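You operate a simulated robot arm through the tools that you are given. There is no shell and no other tool. Be economical: measure what you need, move in short steps, check, and stop when the job is done.

You run a simulated robot arm. Do the job below in one go: nothing can be reset, and whatever is moved stays where it is left.

Task
Take the green fuse on the top of the cast table and put it away on the tube shelf top.
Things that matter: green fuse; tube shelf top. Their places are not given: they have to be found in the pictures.

Only the result counts: the job must be done as asked and must still hold three seconds after the hand-in. Knocking over, shifting, dropping, spilling or breaking anything else fails it.

Robot
A 6-joint arm with a two-finger parallel gripper, fixed in place. Base frame: the origin is at the foot of the arm, x ahead of it, y to its left, z up; the work surface is at about z = 0. Units: mm, degrees, N and s.
With the tool pointing down near the work surface it reaches from about 180 to 460 mm from the base axis. Its first joint turns from -70.0 to 70.0 degrees. Payload 1.9 kg.
The tool frame sits at the grasp point between the pads (the TCP): z along the fingers, y along the line on which they close. The tips reach 23 mm beyond it. The gripper opens to 94 mm. The fingers are 38 mm wide and 10 mm thick; the gripper's body (54 by 96 mm) begins 39 mm behind the TCP.
Orientation is that of the tool frame in the base frame, as a unit quaternion [x, y, z, w]. With the fingers straight down and closing along the base's y, the tool's x points along the base's -x, its y along +y and its z along -z.

Tools
- The arm moves only by the tool step_arm. Its argument "series" is a list of rows, each an object of numbers (a shift or turn left out is 0, a gripper value left out holds the last): "x", "y", "z": the shift along the tool's x, y, z in mm; "wx", "wy", "wz": the turn, a rotation vector about the tool's x, y, z in degrees; "gripper": the finger opening in mm, from 0 to 94. In form: [{"x": .., "y": .., "z": .., "wx": .., "wy": .., "wz": .., "gripper": ..}, ...]. A call has 1 to 8 rows; each row shifts and turns the commanded pose from where the row before left it, along the tool's axes as they then stand. Rows are played at 5 a second. More than 50 mm and 8.6 degrees between two rows, or a gripper value outside its range, and nothing of the call is played. A pose out of reach is approached as far as the arm can. The call stops where the force on the tool passes 40 N (or 10 N more than at its start, if that is more) or the arm is blocked; 0.2 s more then pass. The fingers move at their own pace (about 108 mm/s each) and stop on an object; they squeeze with about 21 N. The grip force told is the motor's: it shows also when the fingers shut on nothing. Time passes only in rows, and 0.2 s behind the last, so rows that do not move let the fingers close. It gives the time, the measured TCP pose, the force on the tool (base axes), the opening and the grip force at its end, in the units of the frame above (readings bear some noise), and new pictures: "show" is both (left out), scene, wrist or none.
- Cameras (640 x 400 px; columns grow to the right, rows downward): "scene" is fixed at [70.4, 329.6, 417]; the picture's right is [-0.58, -0.82, 0.00], its down [-0.51, 0.36, -0.78] and it looks along [0.64, -0.45, -0.63] (base axes); focal length 214 px, centre (320, 200). "wrist" rides on the gripper at [-39, 0, -44] in the tool frame; the picture's right is [0.00, -1.00, 0.00], its down [0.97, 0.00, -0.24] and it looks along [0.24, 0.00, 0.97] (tool axes); focal length 218 px, centre (320, 200).
- pixel_to_xyz(camera, pixels): for up to 12 pixels [column, row] of the newest picture of that camera ("zoom" is the newest enlarged one), the place [x, y, z] in the base frame of the surface seen there, good to about 2 mm. It takes no simulated time.
- close_up(camera, box): a new picture of the part [left, top, right, bottom] of that camera's present view, enlarged. It takes no simulated time.
- job_done(): hands the job in; it is judged then, once.

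Work in short steps. Measure before you move; look again where a grasp or a placing could have gone wrong, and mend it. You have 60 turns and 120 pictures in all, those below and enlarged ones among them. Open the gripper and draw the arm clear of the work before you hand the job in, unless the task says otherwise; then end with one line.

The tools are called after "Request:" as name(argument=value, ...) on one line, values as JSON. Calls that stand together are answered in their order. step_arm: Moves the arm, as the interface text tells. Its arguments: {"type":"object","properties":{"series":{"type":"array","items":{"type":"object","properties":{"x":{"type":"number"},"y":{"type":"number"},"z":{"type":"number"},"wx":{"type":"number"},"wy":{"type":"number"},"wz":{"type":"number"},"gripper":{"type":"number"}}}},"show":{"type":"string","enum":["both","scene","wrist","none"]}},"required":["series"]} The other tools are called the same way: pixel_to_xyz (camera, pixels) gives the place of the surface under pixels of a picture; close_up (camera, box) takes an enlarged picture of a part of a camera's view; job_done () hands the job in.

At the start:

```text
time_s: 0.0
ee_pos: [257.4, -38.4, 412.3]
ee_rot: [0.0, 1.0, 0.0, 0.0]
contact_force: [0.0, 0.3, -1.0]
opening: 94.1
grasp_force: 0.0
```

scene: 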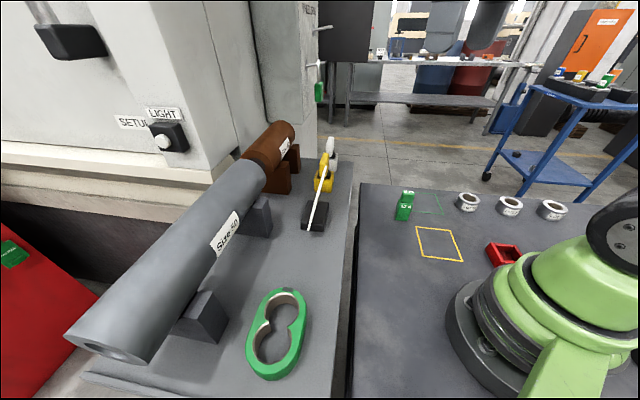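
wrist: 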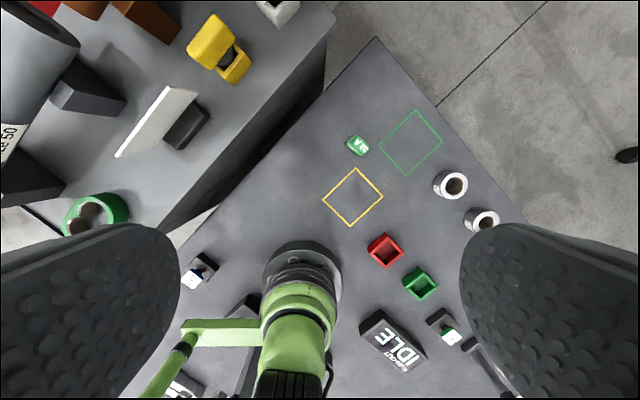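

The pictures show a green block at scene (404,205) / wrist (358,146), plus other green items. I enlarge and measure first.

Request:
close_up(camera="scene", box=[230, 90, 390, 190])

Request:
close_up(camera="scene", box=[380, 170, 580, 295])

Request:
close_up(camera="wrist", box=[300, 80, 540, 230])

Request:
close_up(camera="wrist", box=[0, 0, 320, 200])

Request:
pixel_to_xyz(camera="wrist", pixels=[[358, 146], [410, 140], [352, 196], [452, 185], [300, 250], [390, 340], [190, 130], [220, 45], [95, 210], [230, 120], [20, 50], [384, 250]])

Request:
pixel_to_xyz(camera="scene", pixels=[[404, 205], [404, 194], [430, 205], [440, 243], [13, 253], [320, 92], [275, 335], [314, 215], [200, 240], [560, 270], [270, 150], [600, 90]])

```text
4.00 times, centred on (310, 140) of scene
```

zoom: 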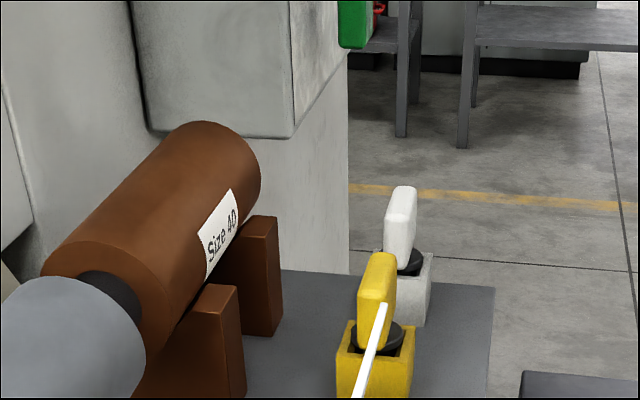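

```text
3.20 times, centred on (480, 232) of scene
```

zoom: 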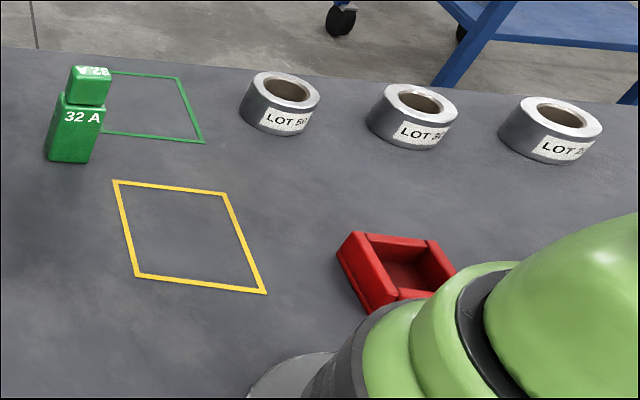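

```text
2.67 times, centred on (420, 155) of wrist
```

zoom: 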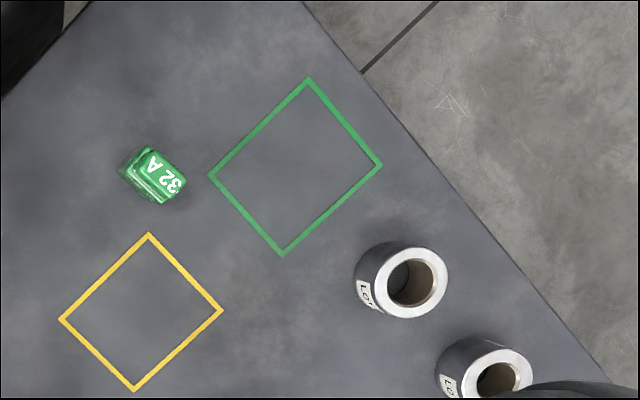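

```text
2.00 times, centred on (160, 100) of wrist
```

zoom: 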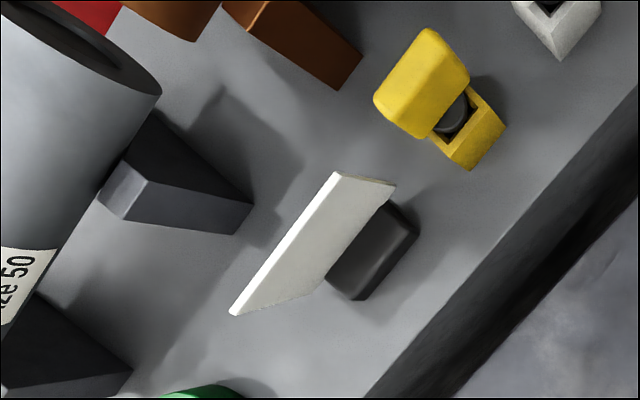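

```text
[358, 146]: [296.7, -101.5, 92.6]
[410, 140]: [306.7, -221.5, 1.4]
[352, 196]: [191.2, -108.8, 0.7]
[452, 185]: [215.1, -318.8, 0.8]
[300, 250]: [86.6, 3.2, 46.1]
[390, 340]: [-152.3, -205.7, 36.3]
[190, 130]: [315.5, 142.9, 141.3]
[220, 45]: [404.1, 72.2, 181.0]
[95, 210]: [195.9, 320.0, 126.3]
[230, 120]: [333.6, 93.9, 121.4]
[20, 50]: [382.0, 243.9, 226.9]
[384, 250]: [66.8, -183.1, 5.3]
```

```text
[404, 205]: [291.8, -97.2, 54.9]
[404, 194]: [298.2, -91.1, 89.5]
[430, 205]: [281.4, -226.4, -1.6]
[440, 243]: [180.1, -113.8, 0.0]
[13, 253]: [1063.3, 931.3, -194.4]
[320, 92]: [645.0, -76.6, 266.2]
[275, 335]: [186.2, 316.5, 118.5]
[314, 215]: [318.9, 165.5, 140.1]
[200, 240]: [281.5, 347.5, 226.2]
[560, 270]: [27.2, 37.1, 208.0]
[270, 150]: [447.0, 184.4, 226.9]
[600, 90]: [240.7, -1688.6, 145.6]
```

The fuse "32 A" stands on the table at about (295,-98), top z≈92. The raised grey surface with the tubes is likely the tube shelf; I check it and any labels for other candidates.

Request:
pixel_to_xyz(camera="scene", pixels=[[290, 260], [335, 260], [325, 300], [310, 330], [240, 300], [345, 200], [350, 170], [300, 200], [320, 390], [200, 350], [280, 225], [330, 240]])

Request:
close_up(camera="scene", box=[200, 150, 360, 250])

Request:
close_up(camera="scene", box=[0, 200, 320, 400])

Request:
close_up(camera="scene", box=[240, 0, 400, 100])

Request:
close_up(camera="wrist", box=[318, 116, 398, 166])

```text
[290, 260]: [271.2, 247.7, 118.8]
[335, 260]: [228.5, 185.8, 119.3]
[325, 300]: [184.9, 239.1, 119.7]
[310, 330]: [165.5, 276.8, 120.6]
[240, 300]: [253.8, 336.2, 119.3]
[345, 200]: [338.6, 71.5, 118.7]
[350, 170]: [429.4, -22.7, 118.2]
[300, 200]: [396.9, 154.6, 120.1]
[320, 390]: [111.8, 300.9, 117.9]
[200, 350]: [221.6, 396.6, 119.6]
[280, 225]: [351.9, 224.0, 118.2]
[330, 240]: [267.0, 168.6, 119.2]
```

```text
4.00 times, centred on (280, 200) of scene
```

zoom: 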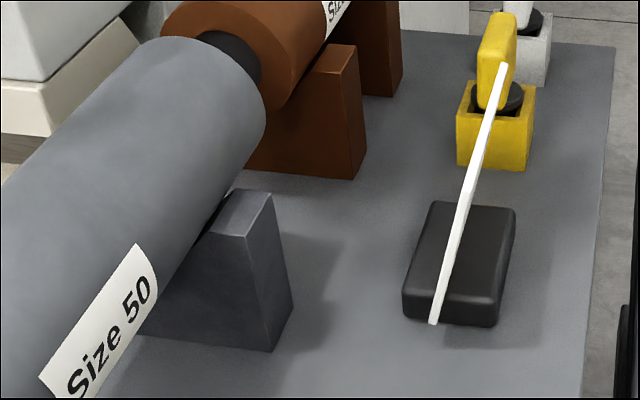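

```text
2.00 times, centred on (160, 300) of scene
```

zoom: 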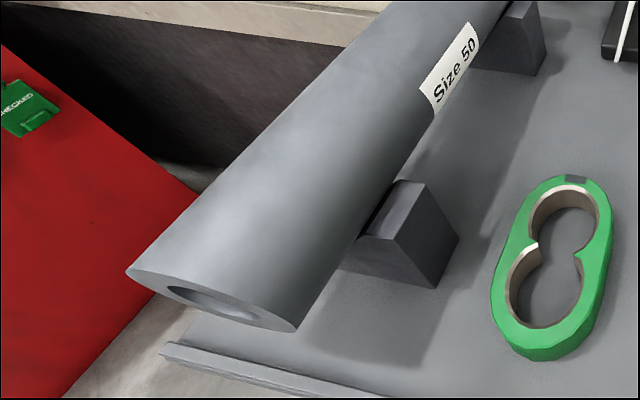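

```text
4.00 times, centred on (320, 50) of scene
```

zoom: 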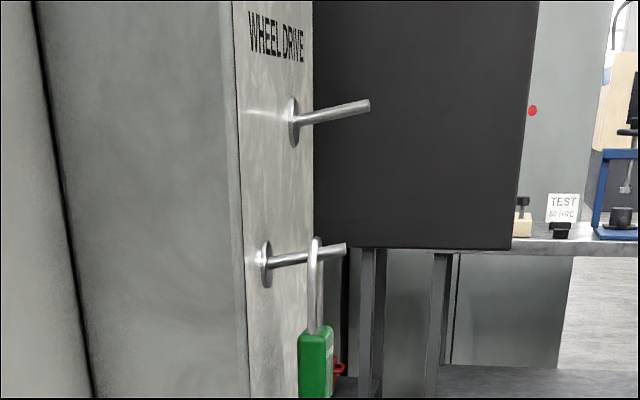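

```text
8.00 times, centred on (358, 141) of wrist
```

zoom: 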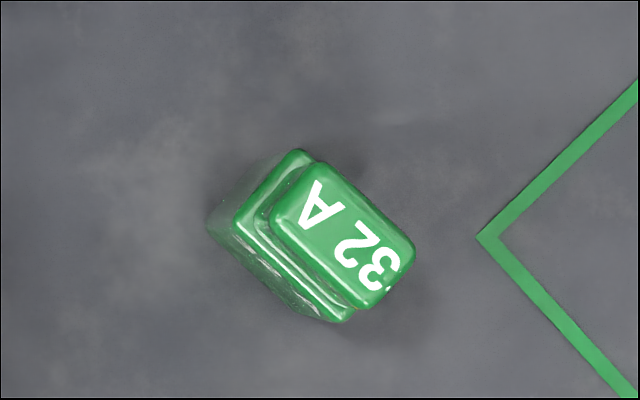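

The tube shelf top is the plane at z≈119, with a clear patch near (240,205). Now I measure the fuse's corners in the newest zoom and the shelf's near edge.

Request:
pixel_to_xyz(camera="zoom", pixels=[[325, 172], [405, 243], [362, 297], [280, 213], [342, 235], [298, 155], [345, 316], [242, 222], [262, 250], [225, 230], [300, 290]])

Request:
pixel_to_xyz(camera="scene", pixels=[[400, 216], [405, 200], [409, 217], [398, 210], [343, 250], [340, 270], [336, 300], [347, 230], [302, 225], [327, 225], [270, 235], [298, 300]])

Request:
close_up(camera="scene", box=[380, 180, 428, 230])

```text
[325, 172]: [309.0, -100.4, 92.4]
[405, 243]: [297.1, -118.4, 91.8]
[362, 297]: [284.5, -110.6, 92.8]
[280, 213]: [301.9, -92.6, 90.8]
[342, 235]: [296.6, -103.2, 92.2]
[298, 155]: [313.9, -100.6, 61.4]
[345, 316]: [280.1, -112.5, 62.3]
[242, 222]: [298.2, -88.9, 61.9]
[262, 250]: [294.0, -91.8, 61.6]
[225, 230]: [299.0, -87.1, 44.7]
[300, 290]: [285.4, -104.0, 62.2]
```

```text
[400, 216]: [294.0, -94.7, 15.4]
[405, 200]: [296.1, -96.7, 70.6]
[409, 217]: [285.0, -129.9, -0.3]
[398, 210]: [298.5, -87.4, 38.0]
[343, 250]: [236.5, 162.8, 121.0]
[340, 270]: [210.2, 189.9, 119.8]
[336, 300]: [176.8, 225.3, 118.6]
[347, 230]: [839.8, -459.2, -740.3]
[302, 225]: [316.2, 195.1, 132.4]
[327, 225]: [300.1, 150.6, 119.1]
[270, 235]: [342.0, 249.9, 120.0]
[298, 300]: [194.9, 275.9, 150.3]
```

```text
8.00 times, centred on (404, 205) of scene
```

zoom: 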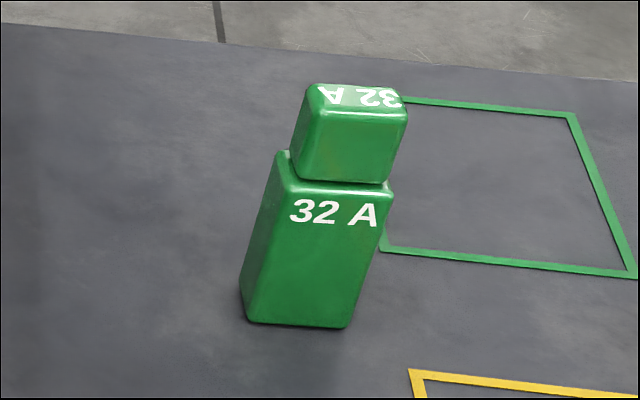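

The fuse body is about 30 × 20 mm, its shoulder at z≈62 and top at z≈92, with the long side about 52° from x and the centre near (297,-103). I turn the tool -52° so it closes across the short side.

Request:
step_arm(series=[{"wz": -6.5}, {"wz": -6.5}, {"wz": -6.5}, {"wz": -6.5}, {"wz": -6.5}, {"wz": -6.5}, {"wz": -6.5}, {"wz": -6.5}], show="none")

Request:
step_arm(series=[{"x": 9, "y": -24, "z": 40}, {"x": 9, "y": -24, "z": 40}, {"x": 9, "y": -24, "z": 40}, {"z": 40}, {"z": 30}, {}], show="both")

```text
time_s: 1.8
ee_pos: [258.8, -39.1, 412.8]
ee_rot: [-0.439, 0.898, 0.0, 0.001]
contact_force: [-0.3, -0.1, -0.7]
opening: 94.2
grasp_force: 0.1
```

```text
time_s: 3.2
ee_pos: [298.0, -105.0, 225.6]
ee_rot: [-0.439, 0.899, 0.0, 0.0]
contact_force: [-0.9, 0.0, -0.2]
opening: 94.1
grasp_force: 0.1
```

scene: 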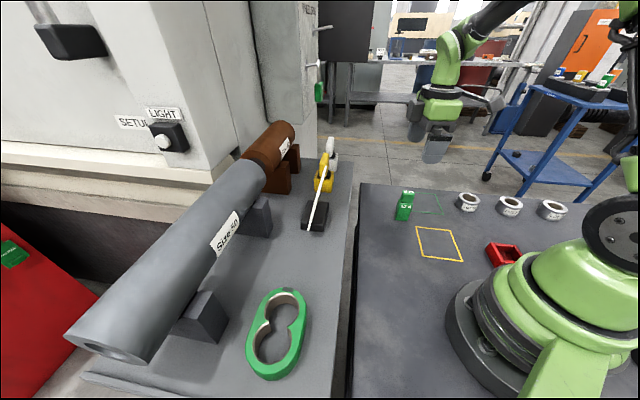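
wrist: 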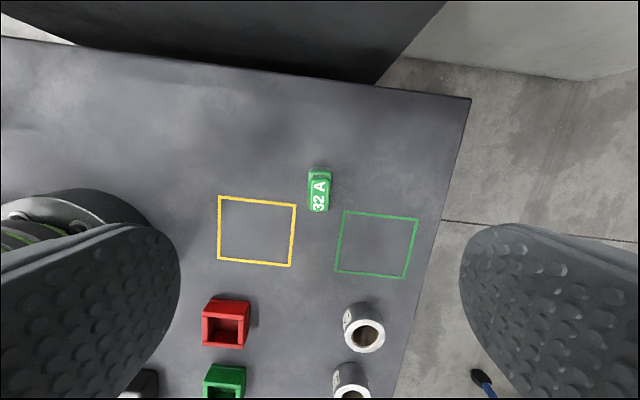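

The fuse is centred at wrist (319,190) and looks aligned. I zoom and measure it once more.

Request:
close_up(camera="wrist", box=[279, 165, 359, 215])

```text
8.00 times, centred on (319, 190) of wrist
```

zoom: 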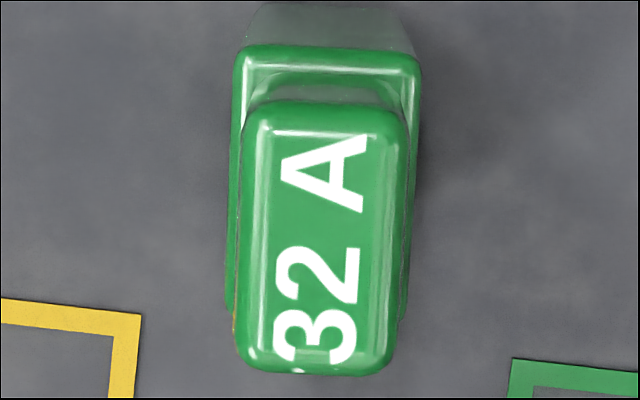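

The fuse appears turned about 3° clockwise in the picture; I turn +3° and measure the corners.

Request:
pixel_to_xyz(camera="zoom", pixels=[[260, 130], [390, 135], [255, 355], [378, 355], [320, 240], [255, 60], [405, 65], [238, 100], [412, 100], [326, 52], [233, 280], [405, 280]])

Request:
step_arm(series=[{"wz": 3}, {"z": 40}, {}], show="wrist")

```text
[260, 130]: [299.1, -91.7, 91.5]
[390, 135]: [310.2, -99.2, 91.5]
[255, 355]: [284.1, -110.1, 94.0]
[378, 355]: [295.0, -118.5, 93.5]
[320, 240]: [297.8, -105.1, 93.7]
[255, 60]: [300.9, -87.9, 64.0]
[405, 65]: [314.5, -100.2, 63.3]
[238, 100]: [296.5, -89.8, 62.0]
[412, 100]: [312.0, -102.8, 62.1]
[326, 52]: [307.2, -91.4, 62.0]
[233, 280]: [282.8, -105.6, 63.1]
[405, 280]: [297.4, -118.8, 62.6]
```

```text
time_s: 4.0
ee_pos: [297.9, -102.9, 183.5]
ee_rot: [-0.415, 0.91, 0.0, 0.0]
contact_force: [0.1, 0.9, 0.0]
opening: 93.9
grasp_force: 0.1
```

wrist: 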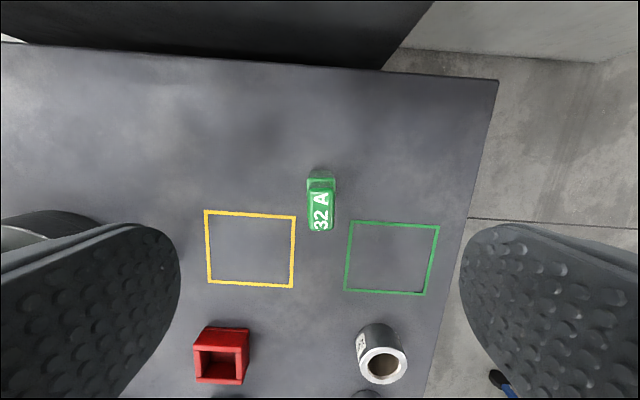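

Body centre is about (297.2,-104.3), the axis is now matched, and the TCP is within 2 mm. I descend to TCP z≈59 (palm clears the cap at z 93) and close.

Request:
step_arm(series=[{"z": 40}, {"z": 40}, {"z": 30}, {"z": 14}, {}], show="scene")

```text
time_s: 5.2
ee_pos: [296.6, -104.5, 59.4]
ee_rot: [-0.415, 0.91, 0.001, 0.0]
contact_force: [0.3, 0.2, 0.2]
opening: 94.2
grasp_force: 0.0
```

scene: 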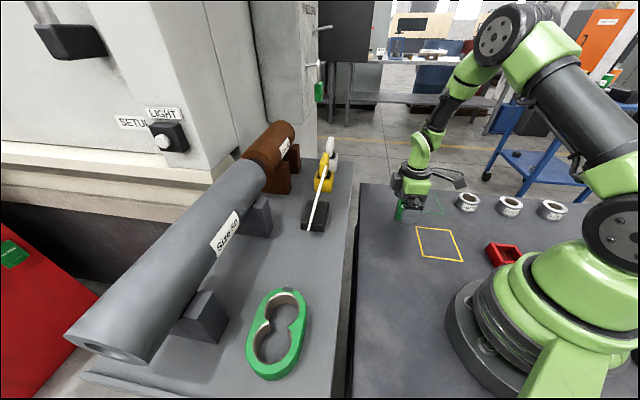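

Pose is right with no contact; I close the fingers.

Request:
step_arm(series=[{"gripper": 0}, {}, {}, {}], show="wrist")

```text
time_s: 6.2
ee_pos: [297.7, -102.8, 59.7]
ee_rot: [-0.415, 0.91, 0.001, 0.001]
contact_force: [-0.2, 0.5, 0.3]
opening: 22.5
grasp_force: 20.9
```

wrist: 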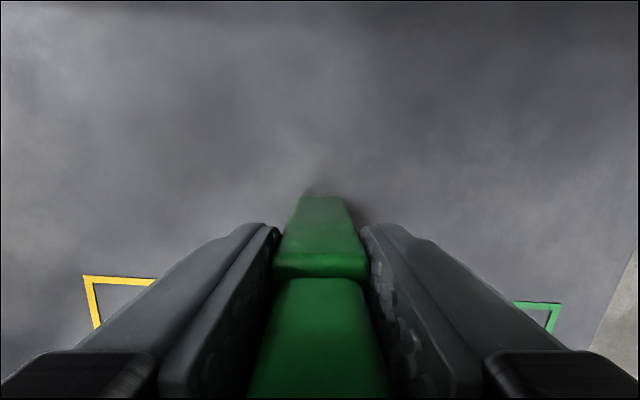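

Grip holds at 22.5 mm with 21 N. I lift straight up to about z 290.

Request:
step_arm(series=[{"z": -30}, {"z": -50}, {"z": -50}, {"z": -50}, {"z": -50}, {}], show="both")

Request:
pixel_to_xyz(camera="scene", pixels=[[210, 280], [240, 240], [220, 265], [320, 250], [300, 250], [308, 300], [309, 226], [265, 232], [305, 225]])

```text
time_s: 7.6
ee_pos: [297.1, -106.0, 291.0]
ee_rot: [-0.415, 0.91, 0.001, 0.001]
contact_force: [-0.2, -1.4, -1.0]
opening: 22.5
grasp_force: 20.6
```

scene: 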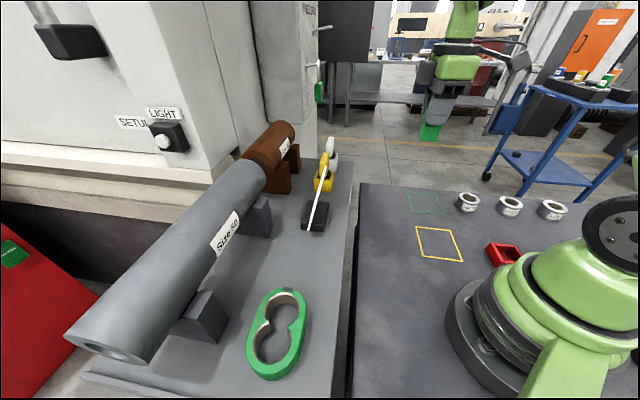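
wrist: 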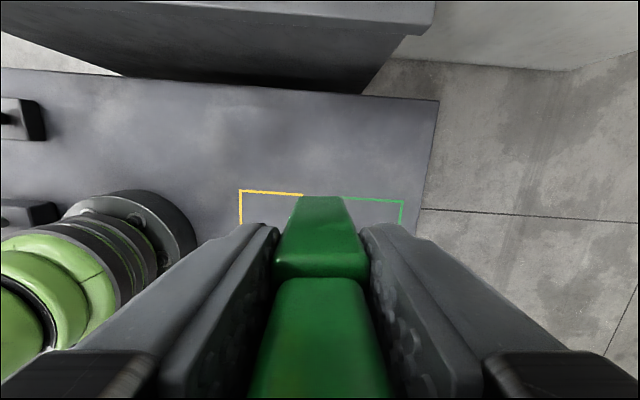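

```text
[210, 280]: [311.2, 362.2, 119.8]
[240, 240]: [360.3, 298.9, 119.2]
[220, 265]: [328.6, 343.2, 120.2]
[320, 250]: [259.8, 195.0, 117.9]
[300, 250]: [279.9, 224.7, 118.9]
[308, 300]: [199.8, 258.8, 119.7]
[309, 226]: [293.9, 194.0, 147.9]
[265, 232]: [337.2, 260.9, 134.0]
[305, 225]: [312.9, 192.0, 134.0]
```

Fuse is held firmly. A clear spot is (235,215), midway between the green ring (edge ≈(200,259)) and the white bar (tip ≈(294,194)); I carry it over at height.

Request:
step_arm(series=[{"x": -25, "y": 32.1}, {"x": -25, "y": 32.1}, {"x": -25, "y": 32.1}, {"x": -25, "y": 32.1}, {"x": -25, "y": 32.1}, {"x": -25, "y": 32.1}, {"x": -25, "y": 32.1}, {"x": -25, "y": 32.1}], show="both")

```text
time_s: 9.4
ee_pos: [233.3, 217.1, 290.1]
ee_rot: [-0.415, 0.91, 0.0, 0.0]
contact_force: [-0.6, -0.4, -0.8]
opening: 22.5
grasp_force: 21.1
```

scene: 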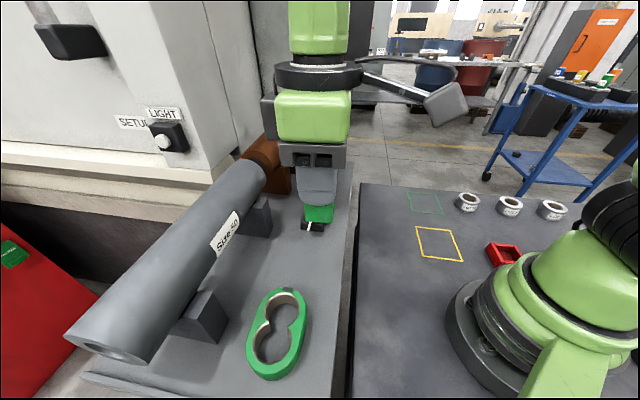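
wrist: 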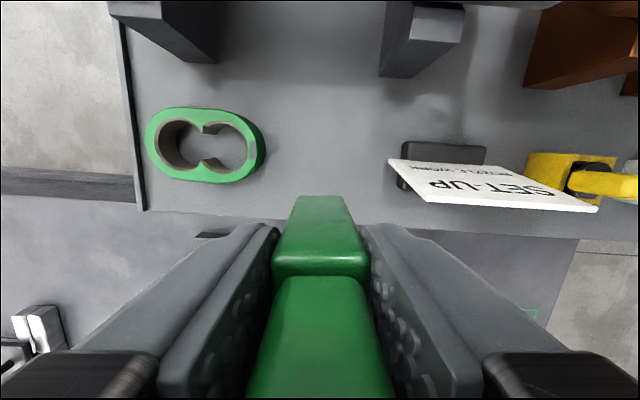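

Above the spot. I check the shelf edge, sign and ring positions against the fuse in the wrist view.

Request:
pixel_to_xyz(camera="wrist", pixels=[[200, 210], [270, 214], [400, 220], [395, 165], [425, 200], [590, 208], [264, 150], [320, 150], [350, 100], [320, 205], [212, 40], [400, 60]])

```text
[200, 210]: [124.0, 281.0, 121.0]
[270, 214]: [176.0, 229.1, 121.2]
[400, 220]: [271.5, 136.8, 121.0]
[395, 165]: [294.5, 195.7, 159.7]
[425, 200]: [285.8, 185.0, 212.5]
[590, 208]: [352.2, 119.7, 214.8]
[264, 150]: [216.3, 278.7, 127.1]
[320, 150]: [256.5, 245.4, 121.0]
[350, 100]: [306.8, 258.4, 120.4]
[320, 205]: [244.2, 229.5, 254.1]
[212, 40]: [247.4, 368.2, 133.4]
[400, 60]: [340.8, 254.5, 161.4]
```

Edge is at u≈288 mm along the outward normal, leaving the fuse ~13 mm margin; I shift 10 mm further inboard and 5 mm away from the sign, then descend to about 6 mm above the surface.

Request:
step_arm(series=[{"x": -10, "y": 5}, {"z": 40}, {"z": 40}, {"z": 24}, {}], show="both")

```text
time_s: 10.6
ee_pos: [235.8, 227.3, 185.7]
ee_rot: [-0.414, 0.91, 0.0, -0.001]
contact_force: [-0.3, -0.4, -0.4]
opening: 22.5
grasp_force: 20.8
```

scene: 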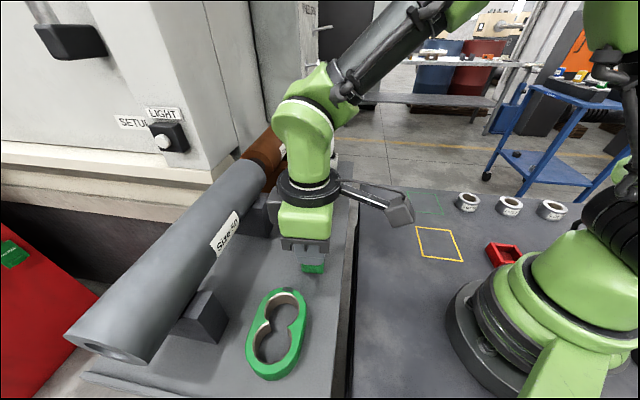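
wrist: 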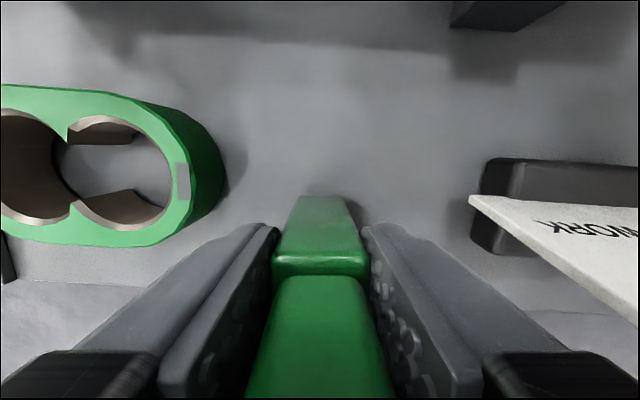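

Clearances to the ring and sign look good. I lower in small steps until touch.

Request:
step_arm(series=[{"z": 2}, {"z": 2}, {"z": 1}, {}], show="none")

```text
time_s: 11.6
ee_pos: [237.8, 226.6, 181.6]
ee_rot: [-0.415, 0.91, -0.001, 0.0]
contact_force: [-0.9, 0.6, -0.5]
opening: 22.5
grasp_force: 21.2
```

No contact yet at about z 181; a bit further.

Request:
step_arm(series=[{"z": 1}, {}], show="none")

Request:
step_arm(series=[{"z": 1}, {}], show="none")

```text
time_s: 12.2
ee_pos: [238.5, 226.5, 179.6]
ee_rot: [-0.414, 0.91, 0.0, 0.0]
contact_force: [0.2, 0.3, -1.2]
opening: 22.6
grasp_force: 20.7
```

```text
time_s: 12.8
ee_pos: [238.0, 226.0, 178.5]
ee_rot: [-0.414, 0.91, 0.0, 0.001]
contact_force: [-0.5, -5.1, 14.3]
opening: 22.7
grasp_force: 21.0
```

Upward force of 14 N: the fuse stands on the shelf. I open gently to 42 mm.

Request:
step_arm(series=[{"z": -0.5}, {"gripper": 42}, {}, {}], show="both")

```text
time_s: 13.8
ee_pos: [237.6, 226.5, 178.8]
ee_rot: [-0.414, 0.91, 0.0, 0.0]
contact_force: [0.3, 0.9, -0.3]
opening: 42.1
grasp_force: 0.0
```

scene: 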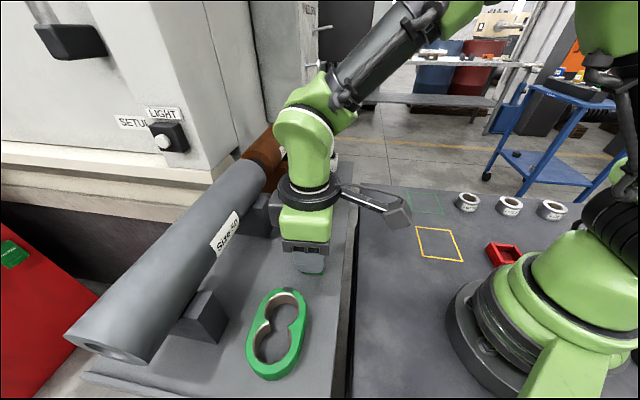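
wrist: 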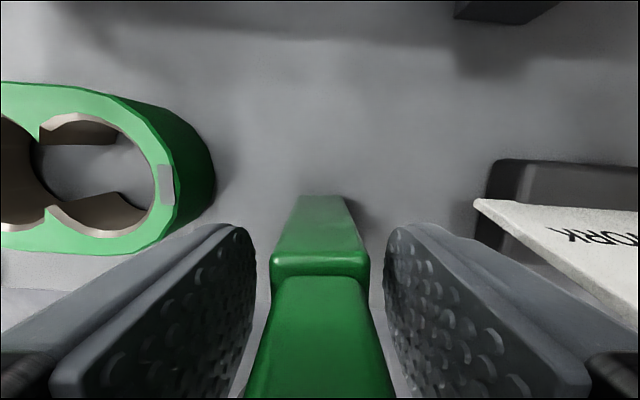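

The fuse stands free between the fingers. I withdraw straight up, then back toward the table at height.

Request:
step_arm(series=[{"z": -20}, {"z": -40}, {"z": -50}, {"z": -50}, {"x": 25, "y": -32}, {"x": 25, "y": -32}, {"x": 25, "y": -32}, {"x": 25, "y": -32}], show="both")

```text
time_s: 15.6
ee_pos: [269.4, 64.8, 338.3]
ee_rot: [-0.416, 0.91, 0.0, 0.0]
contact_force: [-0.4, -0.1, 0.7]
opening: 41.9
grasp_force: 0.1
```

scene: 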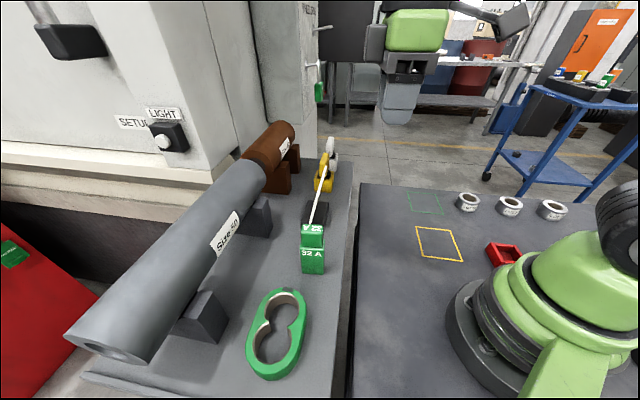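
wrist: 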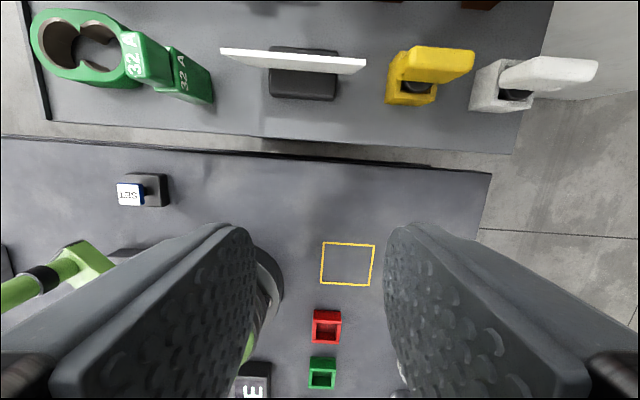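

The fuse stands upright at scene (312,250) on the tube shelf top. The ring, sign and switches have not moved, and the arm is clear, so I hand in.

Request:
job_done()

```text
The job is handed in.
```

The green fuse is standing upright on the tube shelf top, nothing else looks disturbed in the pictures, and the job is handed in with the gripper open and the arm drawn clear.
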